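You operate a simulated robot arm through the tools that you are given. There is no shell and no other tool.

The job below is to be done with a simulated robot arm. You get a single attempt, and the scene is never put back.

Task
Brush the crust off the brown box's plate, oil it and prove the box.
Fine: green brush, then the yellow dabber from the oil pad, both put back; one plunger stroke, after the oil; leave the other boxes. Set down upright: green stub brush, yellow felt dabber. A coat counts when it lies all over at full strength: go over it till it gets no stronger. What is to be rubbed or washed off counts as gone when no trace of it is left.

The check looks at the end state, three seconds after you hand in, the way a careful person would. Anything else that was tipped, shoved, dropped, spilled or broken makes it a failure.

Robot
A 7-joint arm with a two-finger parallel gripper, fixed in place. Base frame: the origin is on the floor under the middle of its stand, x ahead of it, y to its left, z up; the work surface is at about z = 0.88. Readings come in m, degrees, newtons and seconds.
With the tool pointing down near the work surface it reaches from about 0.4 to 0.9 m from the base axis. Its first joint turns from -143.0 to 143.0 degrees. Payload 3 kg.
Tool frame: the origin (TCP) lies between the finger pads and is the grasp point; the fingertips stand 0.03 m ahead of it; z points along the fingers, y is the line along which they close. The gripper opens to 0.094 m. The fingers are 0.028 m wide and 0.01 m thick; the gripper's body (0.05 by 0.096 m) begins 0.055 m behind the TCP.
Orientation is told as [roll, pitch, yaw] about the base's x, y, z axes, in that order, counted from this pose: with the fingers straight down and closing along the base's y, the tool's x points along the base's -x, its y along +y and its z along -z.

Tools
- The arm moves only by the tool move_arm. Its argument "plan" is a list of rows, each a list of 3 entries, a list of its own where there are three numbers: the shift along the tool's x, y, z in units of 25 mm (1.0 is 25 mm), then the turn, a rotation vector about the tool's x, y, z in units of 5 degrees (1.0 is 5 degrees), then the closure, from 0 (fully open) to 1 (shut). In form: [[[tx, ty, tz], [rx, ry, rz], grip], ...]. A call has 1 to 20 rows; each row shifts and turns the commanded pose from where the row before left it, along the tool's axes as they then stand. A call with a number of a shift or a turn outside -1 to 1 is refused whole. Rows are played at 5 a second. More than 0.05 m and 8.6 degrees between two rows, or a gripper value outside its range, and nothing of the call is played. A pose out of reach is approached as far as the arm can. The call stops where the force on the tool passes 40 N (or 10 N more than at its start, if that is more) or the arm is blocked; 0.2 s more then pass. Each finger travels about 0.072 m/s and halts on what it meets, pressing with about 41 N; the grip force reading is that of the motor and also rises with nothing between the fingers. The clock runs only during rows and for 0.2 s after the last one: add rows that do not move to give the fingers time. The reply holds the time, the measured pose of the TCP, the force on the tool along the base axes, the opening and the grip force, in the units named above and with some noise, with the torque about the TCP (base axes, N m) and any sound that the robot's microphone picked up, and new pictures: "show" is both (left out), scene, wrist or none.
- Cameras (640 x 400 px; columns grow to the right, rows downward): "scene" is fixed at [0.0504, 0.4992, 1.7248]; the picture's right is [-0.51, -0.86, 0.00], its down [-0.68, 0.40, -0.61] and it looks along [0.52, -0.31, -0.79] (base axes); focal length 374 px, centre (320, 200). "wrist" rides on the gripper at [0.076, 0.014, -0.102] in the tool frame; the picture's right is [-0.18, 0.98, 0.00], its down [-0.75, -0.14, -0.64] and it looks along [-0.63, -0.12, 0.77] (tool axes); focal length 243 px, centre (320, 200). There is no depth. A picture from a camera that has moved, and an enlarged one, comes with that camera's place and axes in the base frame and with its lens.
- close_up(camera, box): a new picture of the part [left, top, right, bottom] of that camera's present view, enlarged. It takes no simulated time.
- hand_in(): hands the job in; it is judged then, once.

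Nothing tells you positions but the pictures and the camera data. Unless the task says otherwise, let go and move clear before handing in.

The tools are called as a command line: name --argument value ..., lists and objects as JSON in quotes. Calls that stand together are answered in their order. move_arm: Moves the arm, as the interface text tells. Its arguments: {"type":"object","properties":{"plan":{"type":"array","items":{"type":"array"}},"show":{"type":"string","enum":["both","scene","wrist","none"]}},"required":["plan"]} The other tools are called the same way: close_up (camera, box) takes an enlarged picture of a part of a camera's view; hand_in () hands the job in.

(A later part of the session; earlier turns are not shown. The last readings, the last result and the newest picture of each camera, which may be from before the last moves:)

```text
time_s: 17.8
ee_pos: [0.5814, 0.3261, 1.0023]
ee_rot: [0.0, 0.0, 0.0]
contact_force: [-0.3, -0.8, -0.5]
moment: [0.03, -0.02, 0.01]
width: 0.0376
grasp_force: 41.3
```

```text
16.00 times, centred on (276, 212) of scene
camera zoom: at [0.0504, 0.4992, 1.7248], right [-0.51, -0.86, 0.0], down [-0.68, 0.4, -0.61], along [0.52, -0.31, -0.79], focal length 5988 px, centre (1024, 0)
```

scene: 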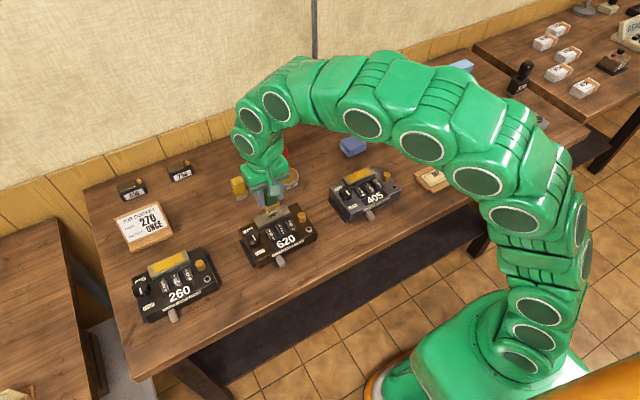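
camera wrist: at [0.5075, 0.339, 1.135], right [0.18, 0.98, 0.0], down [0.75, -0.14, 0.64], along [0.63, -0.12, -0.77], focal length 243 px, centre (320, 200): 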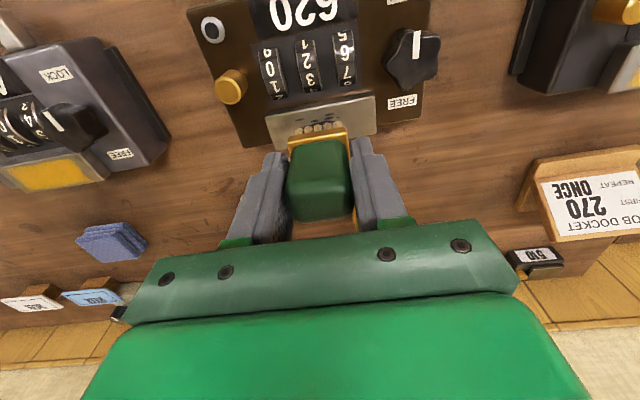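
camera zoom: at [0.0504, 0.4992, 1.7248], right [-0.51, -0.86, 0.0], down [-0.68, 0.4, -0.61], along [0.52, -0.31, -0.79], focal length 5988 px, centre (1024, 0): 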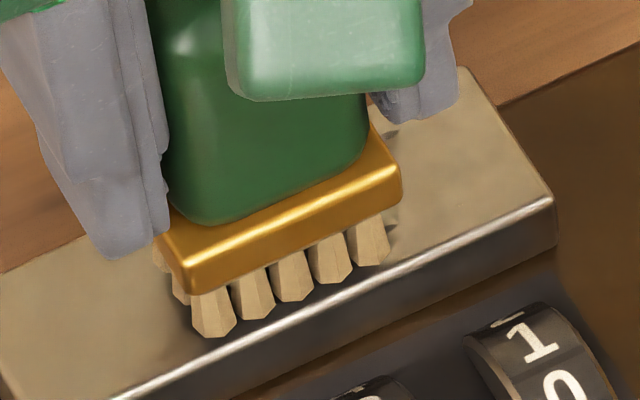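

move_arm --plan '[[[0, 0, 0.1], [0, 0, 0], 1], [[0, 0, 0], [0, 0, 0], 1]]' --show "none"

close_up --camera "scene" --box '[260, 200, 292, 225]'

close_up --camera "wrist" --box '[220, 60, 420, 180]'

```text
time_s: 18.4
ee_pos: [0.5824, 0.3248, 1.0003]
ee_rot: [0.0, 0.1, 0.0]
contact_force: [-0.3, -0.6, -0.8]
moment: [-0.03, 0.01, 0.0]
width: 0.0376
grasp_force: 41.1
```

```text
16.00 times, centred on (276, 212) of scene
camera zoom: at [0.0504, 0.4992, 1.7248], right [-0.51, -0.86, 0.0], down [-0.68, 0.4, -0.61], along [0.52, -0.31, -0.79], focal length 5988 px, centre (1024, 0)
```

zoom: 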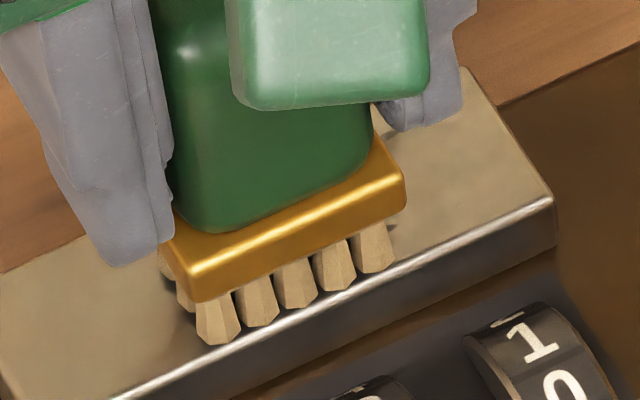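

```text
3.20 times, centred on (320, 120) of wrist
camera zoom: at [0.5078, 0.3383, 1.1014], right [0.18, 0.98, 0.0], down [0.75, -0.14, 0.64], along [0.63, -0.12, -0.77], focal length 776 px, centre (320, 456)
```

zoom: 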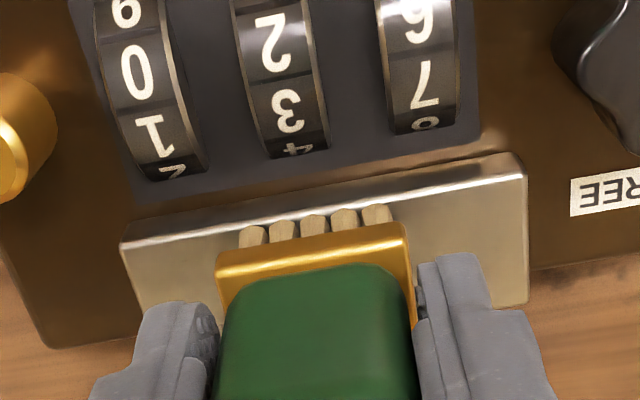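

The plate lies lower and a few mm further from the robot than I assumed (centre x about 0.587), so the bristles are over its front edge. I'll shift 5 mm away from the robot and keep stepping down.

move_arm --plan '[[[-0.2, 0, 0], [0, 0, 0], 1], [[0, 0, 0.1], [0, 0, 0], 1], [[0, 0, 0], [0, 0, 0], 1]]' --show "none"

close_up --camera "scene" --box '[260, 200, 292, 225]'

close_up --camera "wrist" --box '[220, 60, 420, 180]'

```text
time_s: 19.2
ee_pos: [0.5867, 0.3245, 0.998]
ee_rot: [0.1, 0.0, 0.0]
contact_force: [0.3, 0.9, 3.4]
moment: [0.03, 0.02, -0.01]
width: 0.0376
grasp_force: 40.9
```

```text
16.00 times, centred on (276, 212) of scene
camera zoom: at [0.0504, 0.4992, 1.7248], right [-0.51, -0.86, 0.0], down [-0.68, 0.4, -0.61], along [0.52, -0.31, -0.79], focal length 5988 px, centre (1024, 0)
```

zoom: 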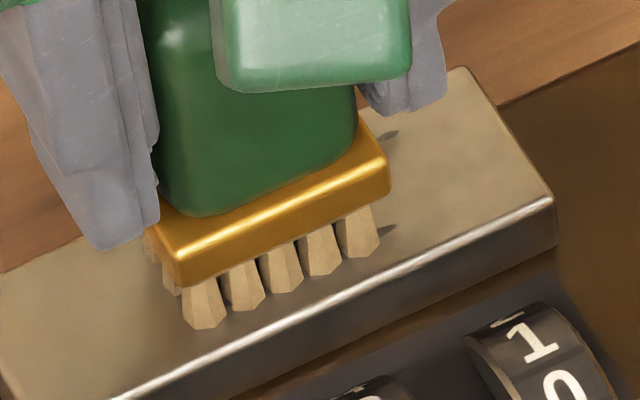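

```text
3.20 times, centred on (320, 120) of wrist
camera zoom: at [0.5129, 0.3385, 1.0995], right [0.18, 0.98, 0.0], down [0.75, -0.14, 0.64], along [0.63, -0.12, -0.77], focal length 776 px, centre (320, 456)
```

zoom: 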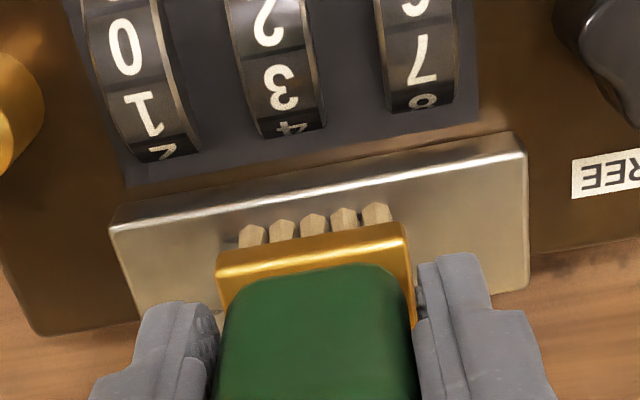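

The bristles now touch the plate (3.4 N at TCP z of about 0.998), with the plate centre near (0.5875, 0.325). I'll press slightly more and make a short back-and-forth sweep along the plate to see the effect.

move_arm --plan '[[[0, 0, 0.06], [0, 0, 0], 1], [[0, 0.4, 0], [0, 0, 0], 1], [[0, 0.4, 0], [0, 0, 0], 1], [[0, 0.3, 0], [0, 0, 0], 1], [[0, -0.4, 0], [0, 0, 0], 1], [[0, -0.4, 0], [0, 0, 0], 1], [[0, -0.4, 0], [0, 0, 0], 1], [[0, -0.4, 0], [0, 0, 0], 1], [[0, -0.4, 0], [0, 0, 0], 1], [[0, -0.3, 0], [0, 0, 0], 1], [[0, 0, 0], [0, 0, 0], 1]]'

close_up --camera "scene" --box '[250, 190, 306, 232]'

close_up --camera "wrist" --box '[220, 60, 420, 180]'

```text
time_s: 19.9
ee_pos: [0.5885, 0.338, 0.9979]
ee_rot: [0.1, -0.2, -0.1]
contact_force: [-2.2, -1.3, 10.6]
moment: [0.12, 0.16, 0.04]
width: 0.0376
grasp_force: 41.0
stopped in row 3: the force on the tool passed its limit at 43 N (the readings are from after the stop); the commanded pose is now the measured one
camera wrist: at [0.5134, 0.3514, 1.0991], right [0.18, 0.98, 0.0], down [0.75, -0.14, 0.64], along [0.63, -0.12, -0.76], focal length 243 px, centre (320, 200)
```

scene: 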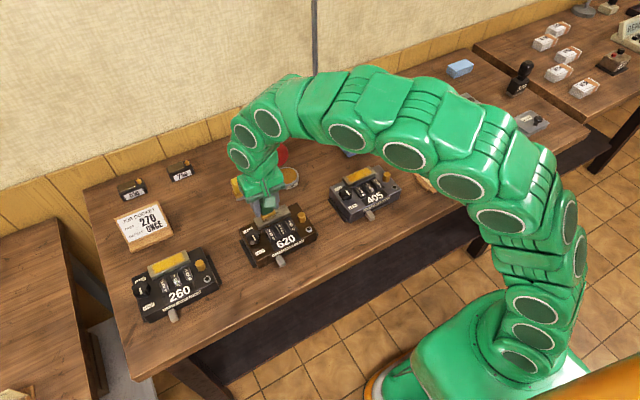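
wrist: 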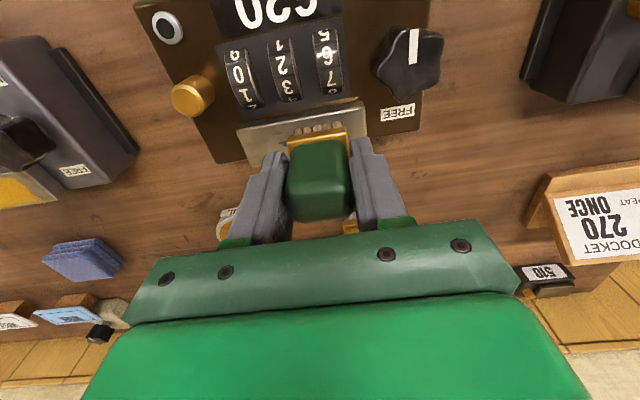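

```text
9.52 times, centred on (278, 211) of scene
camera zoom: at [0.0504, 0.4992, 1.7248], right [-0.51, -0.86, 0.0], down [-0.68, 0.4, -0.61], along [0.52, -0.31, -0.79], focal length 3564 px, centre (720, 95)
```

zoom: 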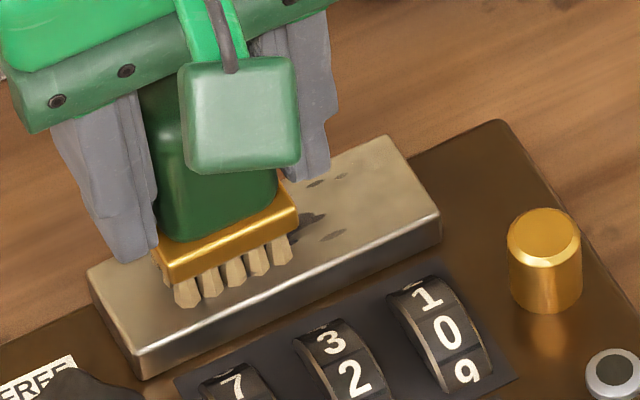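

```text
3.20 times, centred on (320, 120) of wrist
camera zoom: at [0.5134, 0.3514, 1.0991], right [0.18, 0.98, 0.0], down [0.75, -0.14, 0.64], along [0.63, -0.12, -0.76], focal length 776 px, centre (320, 456)
```

zoom: 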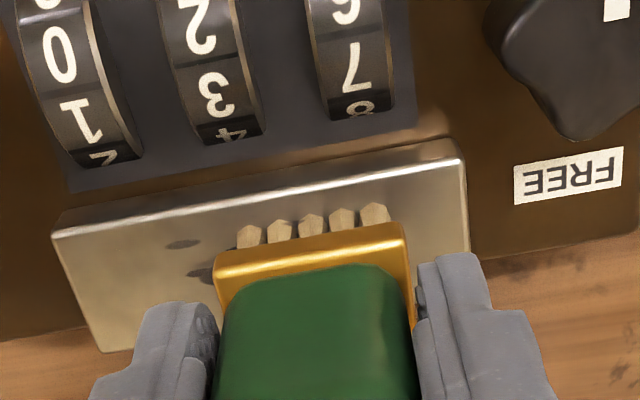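

The box hasn't shifted; I just pressed a bit too hard. The commanded pose is now at a lighter press (about 10 N), so I'll sweep more slowly along the plate.

move_arm --plan '[[[0, 0.25, 0], [0, 0, 0], 1], [[0, 0.25, 0], [0, 0, 0], 1], [[0, -0.25, 0], [0, 0, 0], 1], [[0, -0.3, 0], [0, 0, 0], 1], [[0, -0.3, 0], [0, 0, 0], 1], [[0, -0.3, 0], [0, 0, 0], 1], [[0, -0.3, 0], [0, 0, 0], 1], [[0, -0.3, 0], [0, 0, 0], 1], [[0, -0.3, 0], [0, 0, 0], 1], [[0, 0, 0], [0, 0, 0], 1]]' --show "none"

close_up --camera "scene" --box '[250, 190, 306, 232]'

close_up --camera "wrist" --box '[220, 60, 420, 180]'

```text
time_s: 22.1
ee_pos: [0.5876, 0.2997, 0.9974]
ee_rot: [0.2, -0.2, 0.0]
contact_force: [2.4, 8.9, 31.4]
moment: [0.16, 0.0, -0.04]
width: 0.0375
grasp_force: 40.8
```

```text
9.52 times, centred on (278, 211) of scene
camera zoom: at [0.0504, 0.4992, 1.7248], right [-0.51, -0.86, 0.0], down [-0.68, 0.4, -0.61], along [0.52, -0.31, -0.79], focal length 3564 px, centre (720, 95)
```

zoom: 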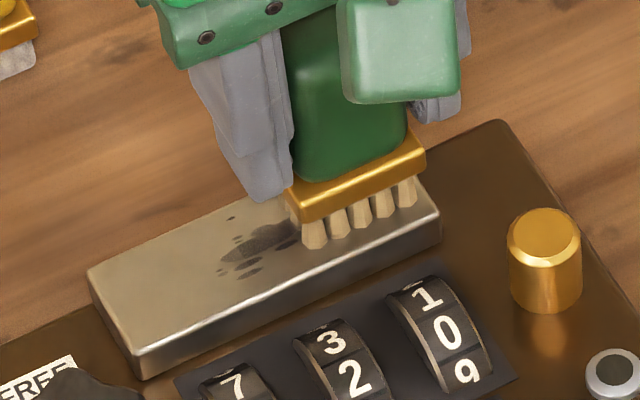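

```text
3.20 times, centred on (320, 120) of wrist
camera zoom: at [0.5131, 0.3129, 1.0987], right [0.18, 0.98, 0.0], down [0.75, -0.14, 0.65], along [0.64, -0.12, -0.76], focal length 776 px, centre (320, 456)
```

zoom: 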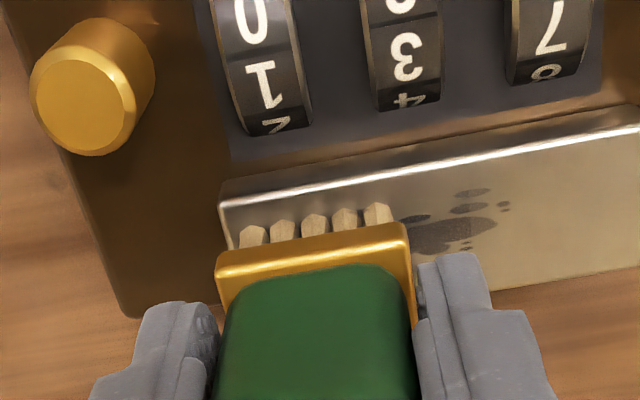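

The crust is lightening, but I'm pressing with about 31 N. I'll ease up 1 mm and scrub back and forth over the crust.

move_arm --plan '[[[0, 0, -0.04], [0, 0, 0], 1], [[0, 0.35, 0], [0, 0, 0], 1], [[0, 0.35, 0], [0, 0, 0], 1], [[0, 0.35, 0], [0, 0, 0], 1], [[0, 0.35, 0], [0, 0, 0], 1], [[0, 0.35, 0], [0, 0, 0], 1], [[0, 0.35, 0], [0, 0, 0], 1], [[0, -0.35, 0], [0, 0, 0], 1], [[0, -0.35, 0], [0, 0, 0], 1], [[0, -0.35, 0], [0, 0, 0], 1], [[0, -0.35, 0], [0, 0, 0], 1], [[0, -0.35, 0], [0, 0, 0], 1], [[0, -0.35, 0], [0, 0, 0], 1], [[0, 0, 0], [0, 0, 0], 1]]' --show "none"

close_up --camera "scene" --box '[250, 190, 306, 232]'

close_up --camera "wrist" --box '[220, 60, 420, 180]'

```text
time_s: 25.1
ee_pos: [0.5907, 0.2997, 0.9975]
ee_rot: [0.0, -0.3, 0.0]
contact_force: [0.5, 0.2, 2.4]
moment: [0.02, 0.08, 0.03]
width: 0.0378
grasp_force: 40.4
```

```text
9.52 times, centred on (278, 211) of scene
camera zoom: at [0.0504, 0.4992, 1.7248], right [-0.51, -0.86, 0.0], down [-0.68, 0.4, -0.61], along [0.52, -0.31, -0.79], focal length 3564 px, centre (720, 95)
```

zoom: 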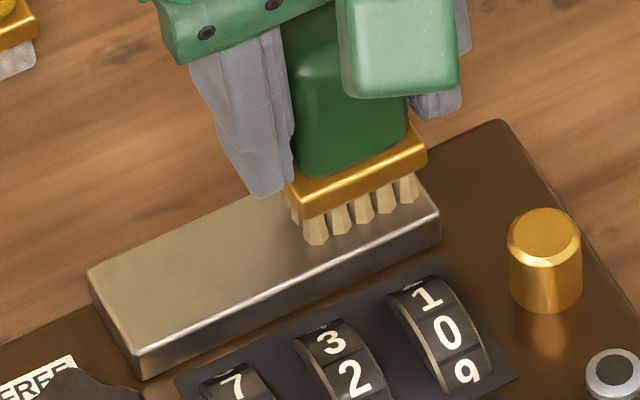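

```text
3.20 times, centred on (320, 120) of wrist
camera zoom: at [0.5144, 0.3124, 1.0988], right [0.18, 0.98, 0.0], down [0.75, -0.14, 0.64], along [0.63, -0.12, -0.76], focal length 776 px, centre (320, 456)
```

zoom: 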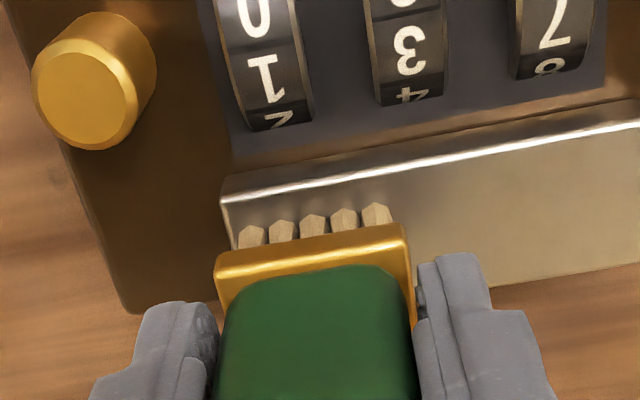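

The crust looks gone. For good measure I'll make two more full-length passes with a slight front/back offset, then look at the bare plate.

move_arm --plan '[[[0.12, 0, 0.02], [0, 0, 0], 1], [[0, 0.4, 0], [0, 0, 0], 1], [[0, 0.4, 0], [0, 0, 0], 1], [[0, 0.4, 0], [0, 0, 0], 1], [[0, 0.4, 0], [0, 0, 0], 1], [[0, 0.4, 0], [0, 0, 0], 1], [[-0.2, 0.15, 0], [0, 0, 0], 1], [[0, -0.4, 0], [0, 0, 0], 1], [[0, -0.4, 0], [0, 0, 0], 1], [[0, -0.4, 0], [0, 0, 0], 1], [[0, -0.4, 0], [0, 0, 0], 1], [[0, -0.4, 0], [0, 0, 0], 1], [[0, -0.15, 0], [0, 0, 0], 1], [[0, 0, 0], [0, 0, 0], 1]]' --show "none"

close_up --camera "scene" --box '[250, 190, 306, 232]'

```text
time_s: 28.1
ee_pos: [0.5915, 0.2994, 0.997]
ee_rot: [0.0, -0.1, 0.0]
contact_force: [0.4, 0.4, -1.3]
moment: [0.02, -0.01, 0.01]
width: 0.0378
grasp_force: 41.1
```

```text
9.52 times, centred on (278, 211) of scene
camera zoom: at [0.0504, 0.4992, 1.7248], right [-0.51, -0.86, 0.0], down [-0.68, 0.4, -0.61], along [0.52, -0.31, -0.79], focal length 3564 px, centre (720, 95)
```

zoom: 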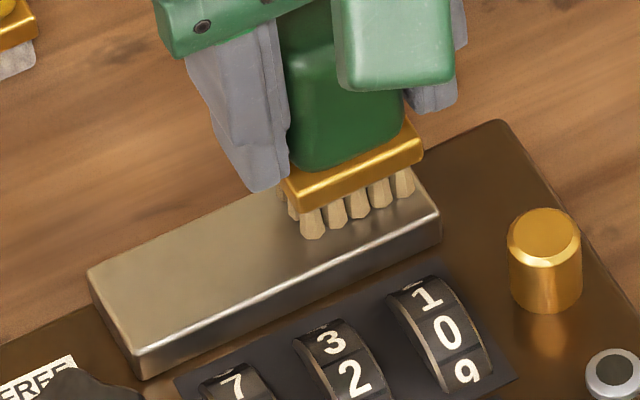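

No dark marks are visible. I'll lift off and inspect the plate closely.

move_arm --plan '[[[0, 0, -0.8], [0, 0, 0], 1], [[0, 0, -0.8], [0, 0, 0], 1], [[-0.5, 0.5, -0.8], [0, 0, 0], 1], [[-0.8, 0.8, 0], [0, 0, 0], 1], [[0, 0, 0], [0, 0, 0], 1]]' --show "both"

close_up --camera "scene" --box '[250, 200, 306, 235]'

close_up --camera "wrist" --box '[200, 20, 360, 130]'

```text
time_s: 29.3
ee_pos: [0.6222, 0.3311, 1.0569]
ee_rot: [0.1, -0.1, -0.1]
contact_force: [0.8, -0.2, -1.6]
moment: [-0.01, 0.0, -0.01]
width: 0.0375
grasp_force: 41.3
camera wrist: at [0.5477, 0.3447, 1.1593], right [0.18, 0.98, 0.0], down [0.75, -0.14, 0.64], along [0.63, -0.12, -0.76], focal length 243 px, centre (320, 200)
```

scene: 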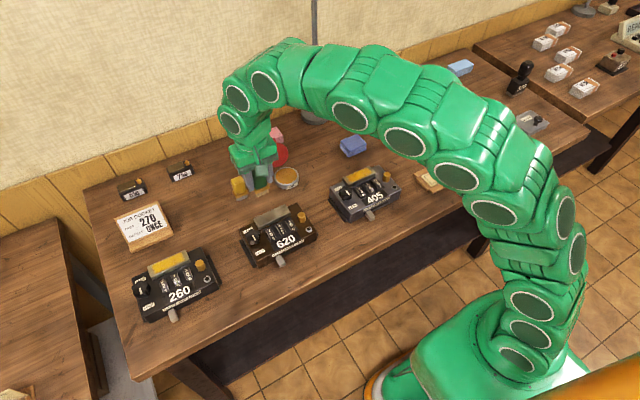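
wrist: 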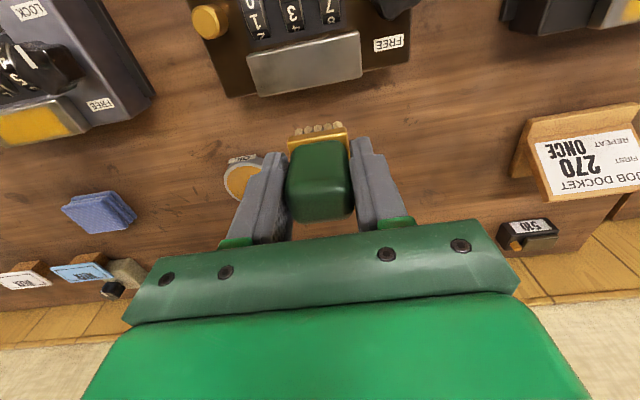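

```text
11.43 times, centred on (278, 218) of scene
camera zoom: at [0.0504, 0.4992, 1.7248], right [-0.51, -0.86, 0.0], down [-0.68, 0.4, -0.61], along [0.52, -0.31, -0.79], focal length 4277 px, centre (800, 0)
```

zoom: 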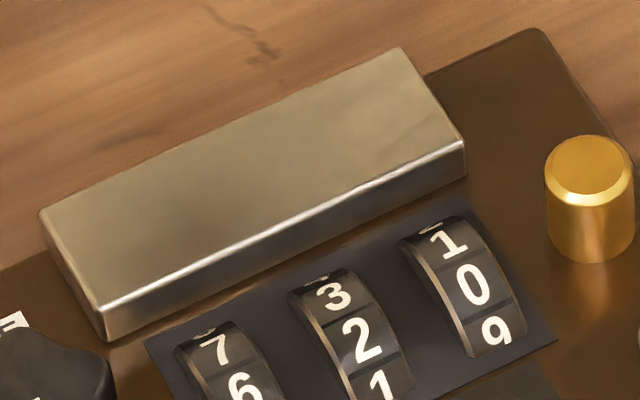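

```text
3.64 times, centred on (280, 75) of wrist
camera zoom: at [0.5477, 0.3447, 1.1593], right [0.18, 0.98, 0.0], down [0.75, -0.14, 0.64], along [0.63, -0.12, -0.76], focal length 882 px, centre (466, 654)
```

zoom: 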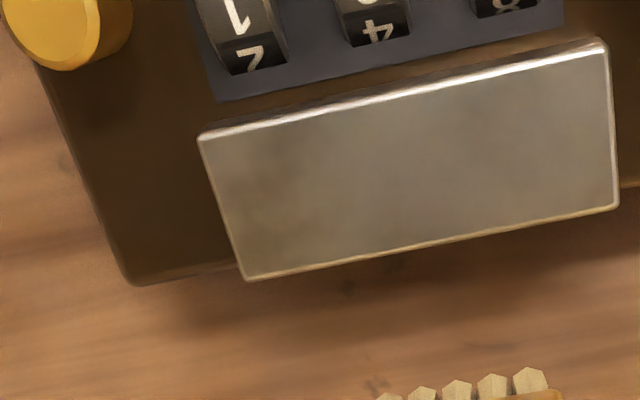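

close_up --camera "scene" --box '[262, 204, 286, 220]'

close_up --camera "scene" --box '[274, 200, 298, 216]'

close_up --camera "wrist" --box '[240, 30, 370, 105]'

```text
16.00 times, centred on (274, 212) of scene
camera zoom: at [0.0504, 0.4992, 1.7248], right [-0.51, -0.86, 0.0], down [-0.68, 0.4, -0.61], along [0.52, -0.31, -0.79], focal length 5988 px, centre (1056, 8)
```

zoom: 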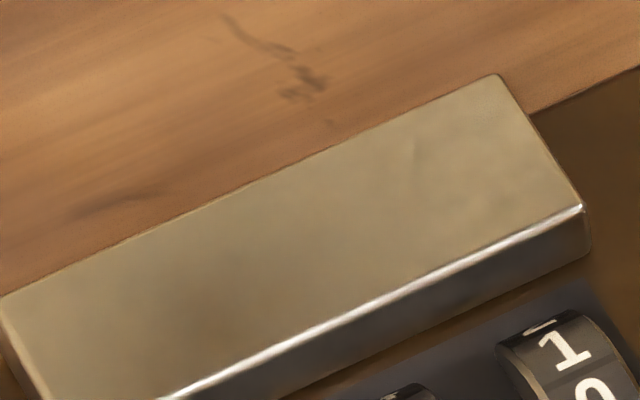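

```text
16.00 times, centred on (286, 208) of scene
camera zoom: at [0.0504, 0.4992, 1.7248], right [-0.51, -0.86, 0.0], down [-0.68, 0.4, -0.61], along [0.52, -0.31, -0.79], focal length 5988 px, centre (864, 72)
```

zoom: 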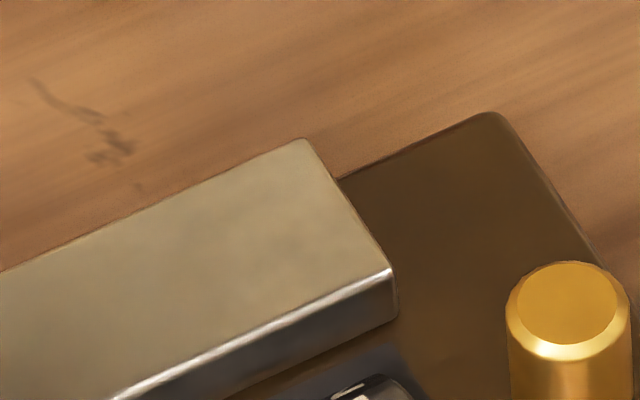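

```text
4.92 times, centred on (305, 68) of wrist
camera zoom: at [0.5477, 0.3447, 1.1593], right [0.18, 0.98, 0.0], down [0.75, -0.14, 0.64], along [0.63, -0.12, -0.76], focal length 1194 px, centre (394, 852)
```

zoom: 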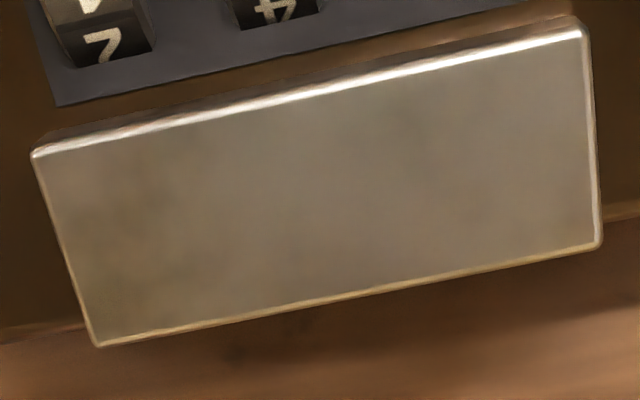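

The plate is bare and clean, spanning about x 0.5735–0.604 and y 0.2805–0.370. I'll carry the brush back over its original spot.

move_arm --plan '[[[0, 0.92, 0], [0, 0, 0], 1], [[0, 0.92, 0], [0, 0, 0], 1], [[0, 0.92, 0], [0, 0, 0], 1], [[0, 0.92, 0], [0, 0, 0], 1], [[0, 0.92, 0], [0, 0, 0], 1], [[0, 0.92, 0], [0, 0, 0], 1], [[-0.86, 0, 0.53], [0, 0, 0], 1], [[-0.86, 0, 0.53], [0, 0, 0], 1], [[-0.86, 0, 0.53], [0, 0, 0], 1], [[-0.86, 0, 0.53], [0, 0, 0], 1], [[-0.86, 0, 0.53], [0, 0, 0], 1], [[0, 0, 0], [0, 0, 0], 1], [[0, 0, 0], [0, 0, 0], 1]]'

close_up --camera "scene" --box '[165, 160, 245, 220]'

```text
time_s: 32.1
ee_pos: [0.73, 0.4711, 0.9905]
ee_rot: [0.0, -0.2, -0.1]
contact_force: [0.9, -0.8, -1.3]
moment: [0.01, -0.03, -0.04]
width: 0.0377
grasp_force: 41.0
camera wrist: at [0.6549, 0.4836, 1.093], right [0.18, 0.98, 0.0], down [0.75, -0.14, 0.64], along [0.63, -0.12, -0.76], focal length 243 px, centre (320, 200)
```

scene: 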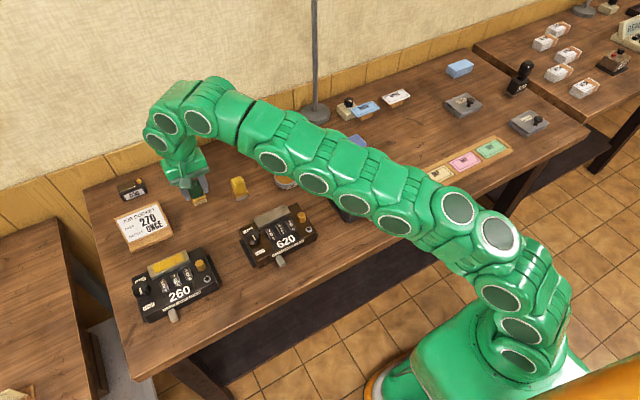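
wrist: 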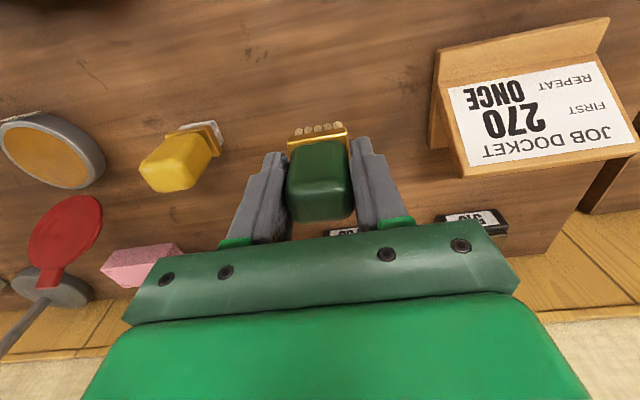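

```text
6.67 times, centred on (205, 190) of scene
camera zoom: at [0.0504, 0.4992, 1.7248], right [-0.51, -0.86, 0.0], down [-0.68, 0.4, -0.61], along [0.52, -0.31, -0.79], focal length 2495 px, centre (1087, 267)
```

zoom: 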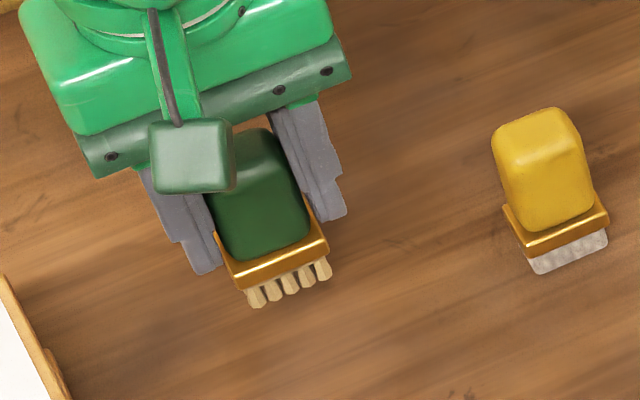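

Over the original spot; I'll lower to just above the table, then feel for contact.

move_arm --plan '[[[0, -0.06, 0.6], [0, 0, 0], 1], [[0, 0, 0.6], [0, 0, 0], 1], [[0, 0, 0.5], [0, 0, 0], 1], [[0, 0, 0.12], [0, 0, 0], 1], [[0, 0, 0], [0, 0, 0], 1]]' --show "none"

move_arm --plan '[[[0, 0, 0.06], [0, 0, 0], 1], [[0, 0, 0], [0, 0, 0], 1]]' --show "none"

close_up --camera "scene" --box '[165, 170, 245, 230]'

```text
time_s: 33.3
ee_pos: [0.7308, 0.4679, 0.9454]
ee_rot: [0.0, -0.1, 0.0]
contact_force: [-0.9, -0.1, -1.0]
moment: [0.01, -0.04, 0.0]
width: 0.0375
grasp_force: 40.6
```

```text
time_s: 33.9
ee_pos: [0.7303, 0.4697, 0.944]
ee_rot: [0.0, -0.4, 0.0]
contact_force: [-0.4, 0.6, 0.1]
moment: [0.01, 0.01, 0.0]
width: 0.0379
grasp_force: 41.4
```

```text
6.67 times, centred on (205, 200) of scene
camera zoom: at [0.0504, 0.4992, 1.7248], right [-0.51, -0.86, 0.0], down [-0.68, 0.4, -0.61], along [0.52, -0.31, -0.79], focal length 2495 px, centre (1087, 200)
```

zoom: 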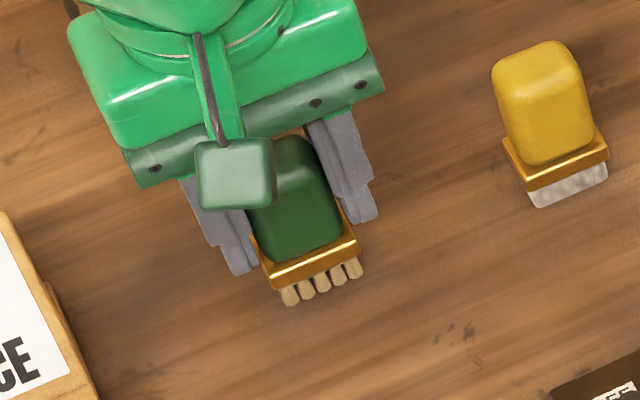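

move_arm --plan '[[[0, 0, 0.06], [0, 0, 0], 1], [[0, 0, 0], [0, 0, 0], 1]]' --show "none"

move_arm --plan '[[[0, 0, 0.06], [0, 0, 0], 1], [[0, 0, 0], [0, 0, 0], 1]]' --show "none"

close_up --camera "scene" --box '[185, 195, 225, 225]'

```text
time_s: 34.5
ee_pos: [0.7306, 0.4696, 0.943]
ee_rot: [0.0, -0.2, 0.1]
contact_force: [-1.1, -0.2, -0.2]
moment: [-0.02, -0.04, 0.01]
width: 0.0377
grasp_force: 40.7
```

```text
time_s: 35.1
ee_pos: [0.7301, 0.4686, 0.9417]
ee_rot: [0.0, -0.2, 0.0]
contact_force: [-0.9, -0.4, -0.5]
moment: [0.02, 0.0, 0.02]
width: 0.0377
grasp_force: 41.3
```

```text
13.33 times, centred on (205, 210) of scene
camera zoom: at [0.0504, 0.4992, 1.7248], right [-0.51, -0.86, 0.0], down [-0.68, 0.4, -0.61], along [0.52, -0.31, -0.79], focal length 4990 px, centre (1853, 67)
```

zoom: 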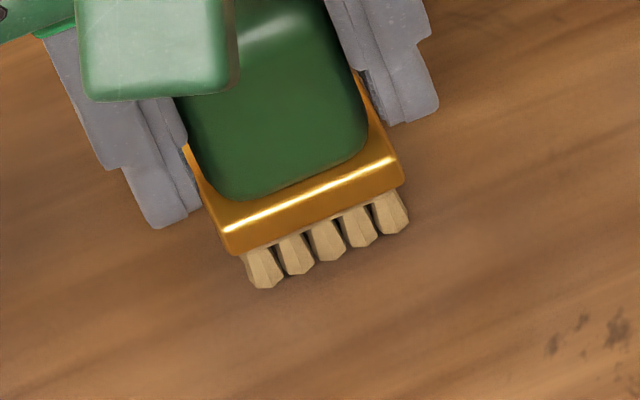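

move_arm --plan '[[[0, 0, 0.06], [0, 0, 0], 1], [[0, 0, 0], [0, 0, 0], 1]]' --show "none"

move_arm --plan '[[[0, 0, 0.05], [0, 0, 0], 1], [[0, 0, 0], [0, 0, 0], 1]]' --show "none"

close_up --camera "scene" --box '[185, 195, 225, 225]'

```text
time_s: 35.7
ee_pos: [0.731, 0.4688, 0.9397]
ee_rot: [0.1, -0.2, 0.0]
contact_force: [-0.1, -0.1, 0.1]
moment: [-0.01, -0.01, 0.0]
width: 0.0376
grasp_force: 41.1
```

```text
time_s: 36.3
ee_pos: [0.7306, 0.4675, 0.9394]
ee_rot: [0.0, -0.1, 0.0]
contact_force: [-0.2, -1.3, 2.9]
moment: [-0.01, 0.08, 0.04]
width: 0.0376
grasp_force: 40.3
```

```text
13.33 times, centred on (205, 210) of scene
camera zoom: at [0.0504, 0.4992, 1.7248], right [-0.51, -0.86, 0.0], down [-0.68, 0.4, -0.61], along [0.52, -0.31, -0.79], focal length 4990 px, centre (1853, 67)
```

zoom: 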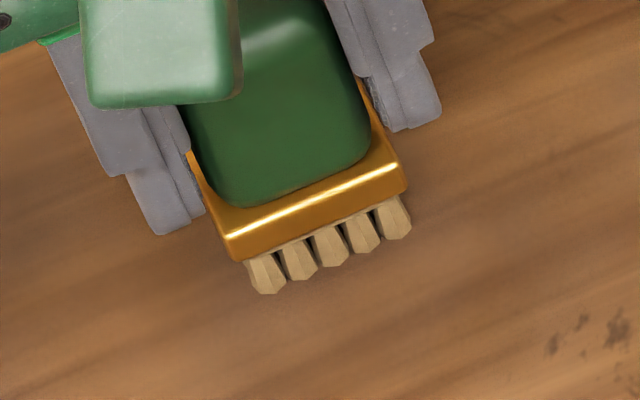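

The brush is on the table (2.9 N). Releasing it and rising straight up.

move_arm --plan '[[[0, 0, 0], [0, 0, 0], 0.55], [[0, 0, 0], [0, 0, 0], 0.4], [[0, 0, 0], [0, 0, 0], 0.3], [[0, 0, 0], [0, 0, 0], 0.3], [[0, 0, -0.4], [0, 0, 0], 0.3], [[0, 0, -0.8], [0, 0, 0], 0.3], [[0, 0, -0.8], [0, 0, 0], 0.3], [[0, 0, -0.6], [0, 0, 0], 0.3], [[0, 0, 0], [0, 0, 0], 0.3]]'

close_up --camera "scene" --box '[165, 160, 245, 220]'

close_up --camera "wrist" --box '[140, 70, 380, 200]'

```text
time_s: 38.3
ee_pos: [0.7304, 0.4693, 1.0043]
ee_rot: [0.1, -0.2, -0.1]
contact_force: [-0.3, -0.7, -0.4]
moment: [0.01, -0.01, 0.01]
width: 0.066
grasp_force: 0.1
camera wrist: at [0.6552, 0.481, 1.1052], right [0.18, 0.98, 0.0], down [0.75, -0.14, 0.64], along [0.63, -0.12, -0.76], focal length 243 px, centre (320, 200)
```

scene: 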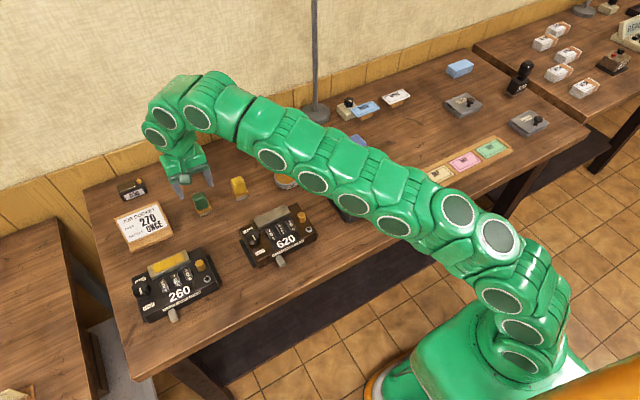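
wrist: 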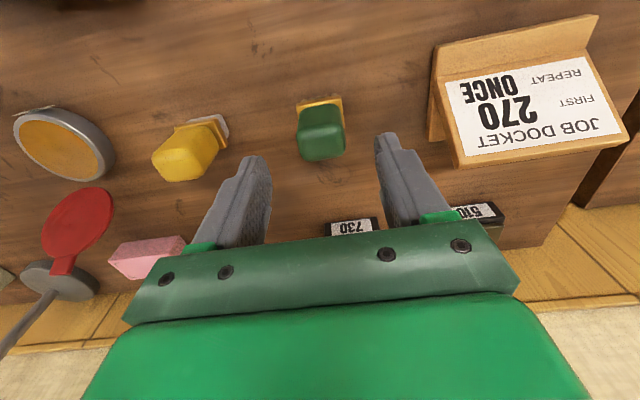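

```text
6.67 times, centred on (205, 190) of scene
camera zoom: at [0.0504, 0.4992, 1.7248], right [-0.51, -0.86, 0.0], down [-0.68, 0.4, -0.61], along [0.52, -0.31, -0.79], focal length 2495 px, centre (1087, 267)
```

zoom: 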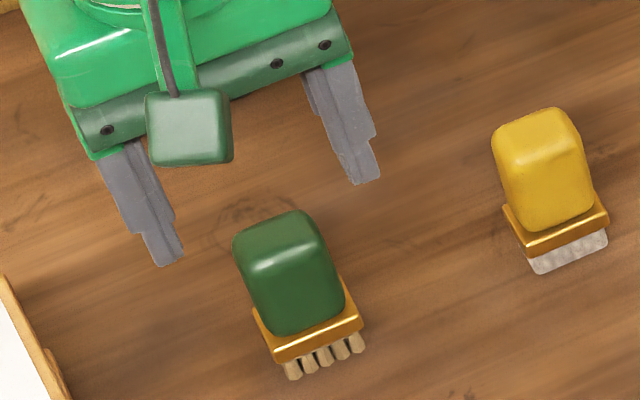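

```text
2.67 times, centred on (260, 135) of wrist
camera zoom: at [0.6552, 0.481, 1.1052], right [0.18, 0.98, 0.0], down [0.75, -0.14, 0.64], along [0.63, -0.12, -0.76], focal length 647 px, centre (480, 373)
```

zoom: 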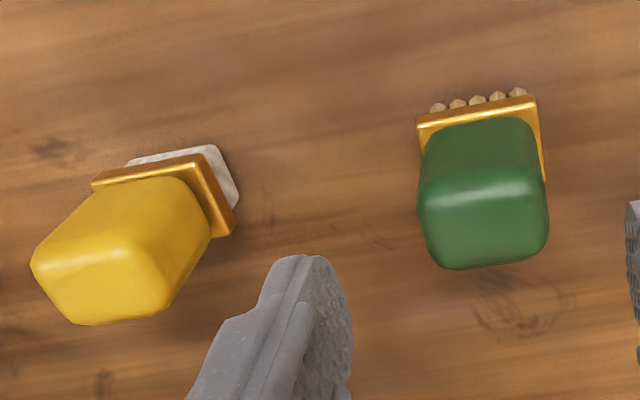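

The brush is back upright on its spot. Next I'll move over the yellow dabber, near (0.731, 0.358).

move_arm --plan '[[[0, -0.5, -0.4], [0, 0, 0], 0.3], [[0, -0.8, 0], [0, 0, 0], 0.3], [[0, -0.8, 0], [0, 0, 0], 0.3], [[0, -0.8, 0], [0, 0, 0], 0.3], [[0, -0.8, 0.2], [0, 0, 0], 0.3], [[0, -0.75, 0.2], [0, 0, 0], 0.3], [[0, 0, 0], [0, 0, 0], 0.3], [[0, 0, 0], [0, 0, 0], 0.3]]'

close_up --camera "wrist" --box '[240, 50, 400, 170]'

close_up --camera "wrist" --box '[90, 70, 290, 220]'

```text
time_s: 40.1
ee_pos: [0.7316, 0.3564, 1.004]
ee_rot: [0.1, -0.2, 0.0]
contact_force: [0.1, 1.2, -0.5]
moment: [-0.01, -0.02, -0.05]
width: 0.0657
grasp_force: 0.1
camera wrist: at [0.6561, 0.3703, 1.1057], right [0.18, 0.98, 0.0], down [0.75, -0.14, 0.64], along [0.63, -0.12, -0.76], focal length 243 px, centre (320, 200)
```

scene: 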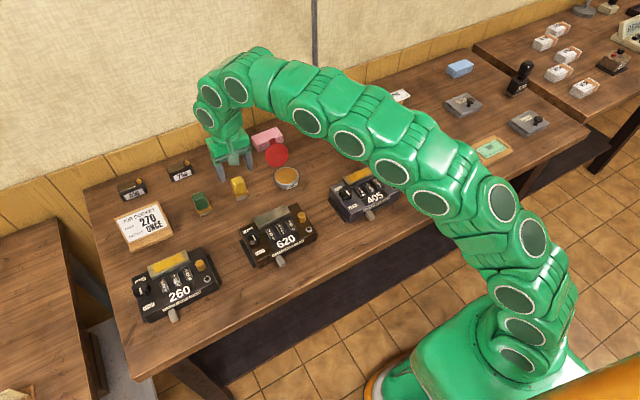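
wrist: 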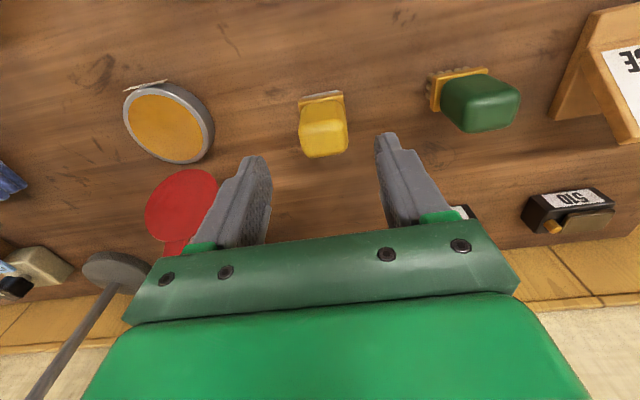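

```text
3.33 times, centred on (320, 110) of wrist
camera zoom: at [0.6561, 0.3703, 1.1057], right [0.18, 0.98, 0.0], down [0.75, -0.14, 0.64], along [0.63, -0.12, -0.76], focal length 809 px, centre (320, 500)
```

zoom: 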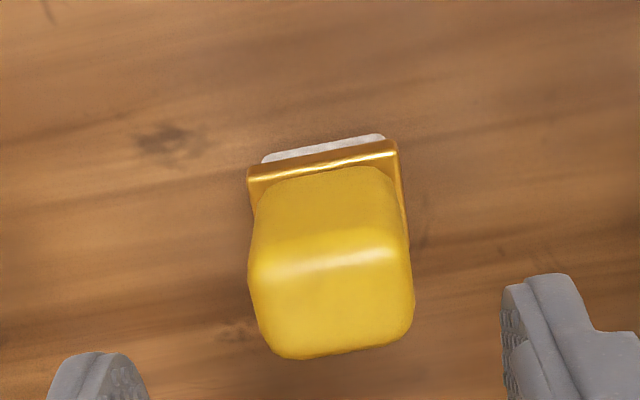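

```text
2.67 times, centred on (190, 145) of wrist
camera zoom: at [0.6561, 0.3703, 1.1057], right [0.18, 0.98, 0.0], down [0.75, -0.14, 0.64], along [0.63, -0.12, -0.76], focal length 647 px, centre (667, 347)
```

zoom: 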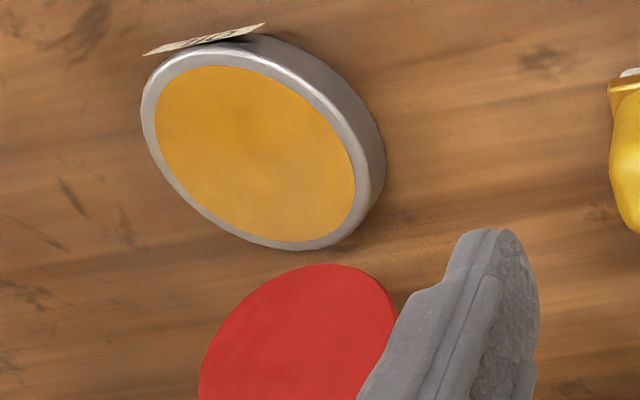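

The dabber is square to the axes, centred at y about 0.359. The red disc is the oil tin's hinged lid standing open on its far side. I'll descend onto the dabber.

move_arm --plan '[[[0, 0.11, 0.64], [0, 0, 0], 0.3], [[0, 0, 0.64], [0, 0, 0], 0.3], [[0, 0, 0.64], [0, 0, 0], 0.3], [[0, 0, 0.64], [0, 0, 0], 0.3], [[0, 0, 0], [0, 0, 0], 0.3]]'

close_up --camera "wrist" --box '[220, 90, 420, 220]'

close_up --camera "scene" --box '[200, 130, 310, 210]'

```text
time_s: 41.3
ee_pos: [0.7297, 0.3618, 0.94]
ee_rot: [0.1, -0.1, -0.1]
contact_force: [0.0, -0.5, 0.0]
moment: [-0.03, -0.01, -0.02]
width: 0.0659
grasp_force: 0.1
camera wrist: at [0.6555, 0.3741, 1.0418], right [0.18, 0.98, 0.0], down [0.75, -0.14, 0.64], along [0.63, -0.12, -0.76], focal length 243 px, centre (320, 200)
```

scene: 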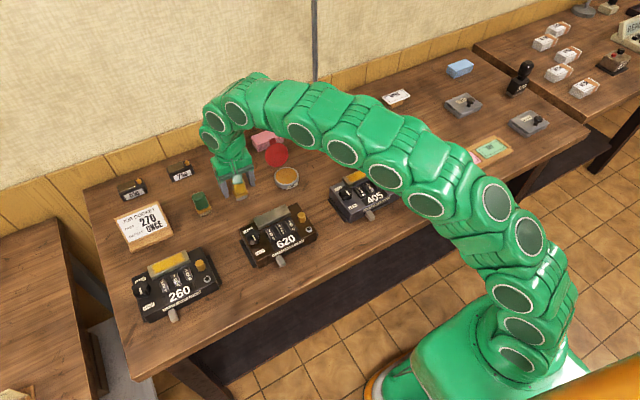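
wrist: 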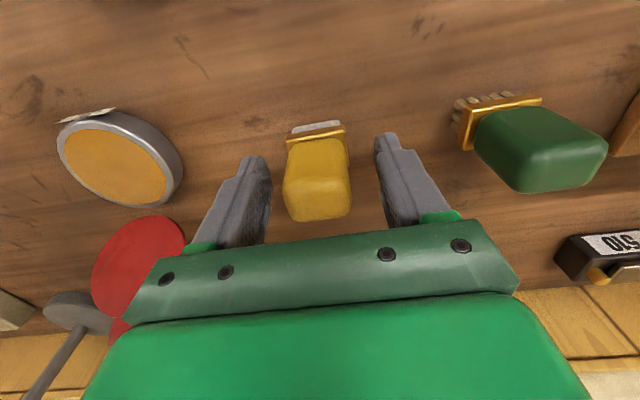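

```text
3.08 times, centred on (320, 155) of wrist
camera zoom: at [0.6555, 0.3741, 1.0418], right [0.18, 0.98, 0.0], down [0.75, -0.14, 0.64], along [0.63, -0.12, -0.76], focal length 746 px, centre (320, 338)
```

zoom: 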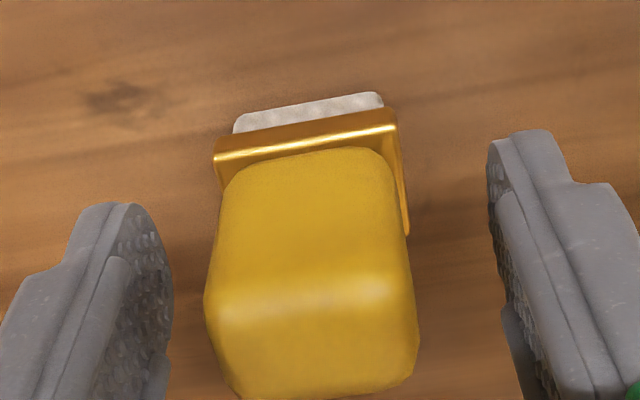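

```text
5.00 times, centred on (255, 170) of scene
camera zoom: at [0.0504, 0.4992, 1.7248], right [-0.51, -0.86, 0.0], down [-0.68, 0.4, -0.61], along [0.52, -0.31, -0.79], focal length 1871 px, centre (645, 350)
```

zoom: 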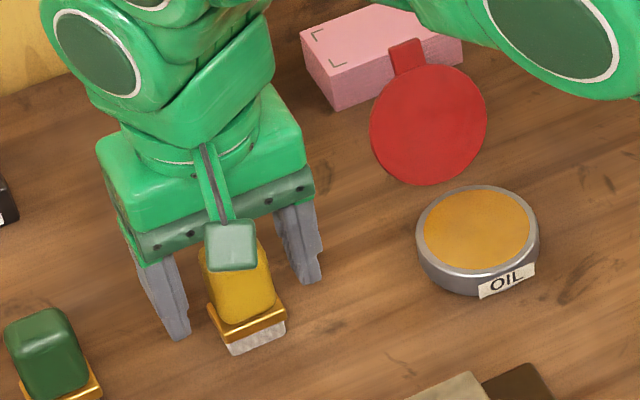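

Slightly off-centre by about 1.5 mm; I'll nudge and close on the dabber.

move_arm --plan '[[[0, -0.06, 0], [0, 0, 0], 0.4], [[0, 0, 0], [0, 0, 0], 0.55], [[0, 0, 0], [0, 0, 0], 1], [[0, 0, 0], [0, 0, 0], 1], [[0, 0, 0], [0, 0, 0], 1]]' --show "none"

close_up --camera "wrist" --box '[220, 90, 420, 220]'

close_up --camera "scene" --box '[220, 170, 260, 205]'

```text
time_s: 42.5
ee_pos: [0.7297, 0.3601, 0.9411]
ee_rot: [0.0, -0.2, 0.0]
contact_force: [1.1, 1.4, 1.0]
moment: [0.04, -0.01, -0.01]
width: 0.0376
grasp_force: 40.6
```

```text
3.08 times, centred on (320, 155) of wrist
camera zoom: at [0.6552, 0.3722, 1.042], right [0.18, 0.98, 0.0], down [0.75, -0.14, 0.64], along [0.63, -0.12, -0.76], focal length 746 px, centre (320, 338)
```

zoom: 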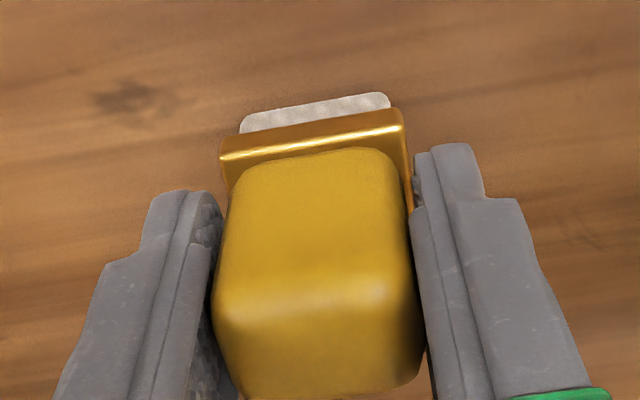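

```text
11.43 times, centred on (240, 188) of scene
camera zoom: at [0.0504, 0.4992, 1.7248], right [-0.51, -0.86, 0.0], down [-0.68, 0.4, -0.61], along [0.52, -0.31, -0.79], focal length 4277 px, centre (1234, 343)
```

zoom: 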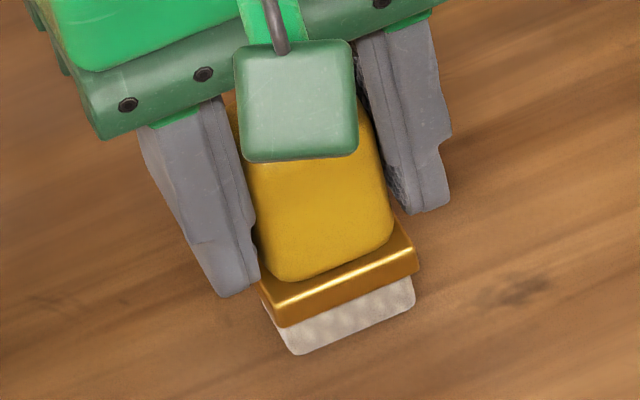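

Dabber held (bottom about 60 mm below the TCP). I'll lift it and carry it over the oil pad, keeping clear of the open lid.

move_arm --plan '[[[0, 0, -0.6], [0, 0, 0], 1], [[0.15, 0, -0.8], [0, 0, 0], 1], [[0.2, 0, -0.8], [0, 0, 0], 1], [[0.2, 0, -0.6], [0, 0, 0], 1], [[0, -0.9, 0], [0, 0, 0], 1], [[0, -0.9, 0], [0, 0, 0], 1], [[0, -0.9, 0], [0, 0, 0], 1], [[0, -0.9, 0], [0, 0, 0], 1], [[0, -0.9, 0], [0, 0, 0], 1], [[0, -0.9, 0], [0, 0, 0], 1], [[0, 0, 0], [0, 0, 0], 1], [[0, 0, 0], [0, 0, 0], 1]]'

close_up --camera "wrist" --box '[200, 50, 440, 200]'

close_up --camera "scene" --box '[230, 130, 320, 200]'

```text
time_s: 45.1
ee_pos: [0.7169, 0.2219, 1.0106]
ee_rot: [0.0, -0.2, 0.0]
contact_force: [0.2, 0.0, -0.8]
moment: [-0.04, 0.0, -0.02]
width: 0.0375
grasp_force: 40.8
camera wrist: at [0.6413, 0.2362, 1.1125], right [0.18, 0.98, 0.0], down [0.75, -0.14, 0.64], along [0.63, -0.12, -0.76], focal length 243 px, centre (320, 200)
```

scene: 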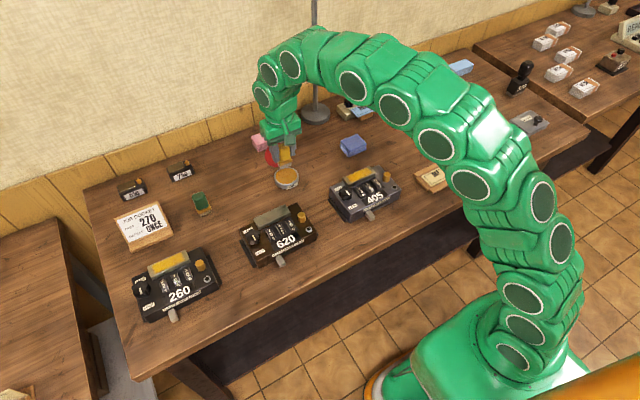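
wrist: 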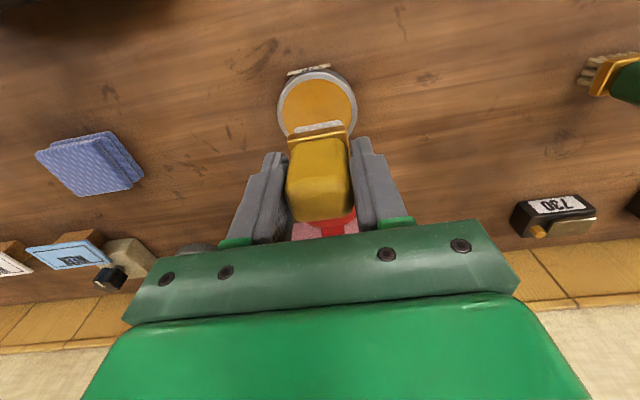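

```text
2.67 times, centred on (320, 125) of wrist
camera zoom: at [0.6413, 0.2362, 1.1125], right [0.18, 0.98, 0.0], down [0.75, -0.14, 0.64], along [0.63, -0.12, -0.76], focal length 647 px, centre (320, 400)
```

zoom: 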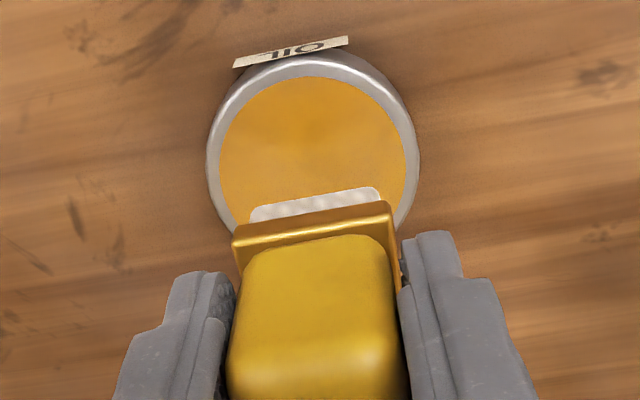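

```text
5.71 times, centred on (275, 165) of scene
camera zoom: at [0.0504, 0.4992, 1.7248], right [-0.51, -0.86, 0.0], down [-0.68, 0.4, -0.61], along [0.52, -0.31, -0.79], focal length 2138 px, centre (577, 400)
```

zoom: 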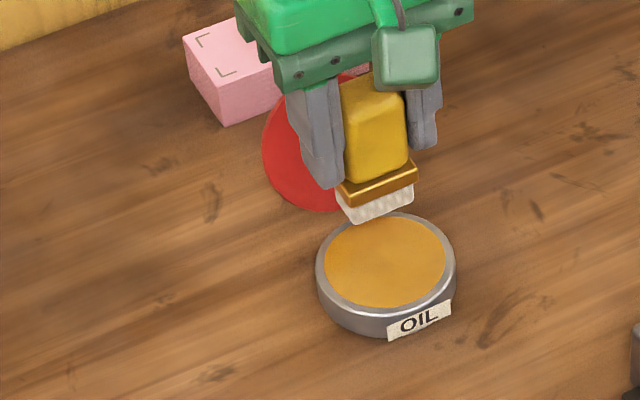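

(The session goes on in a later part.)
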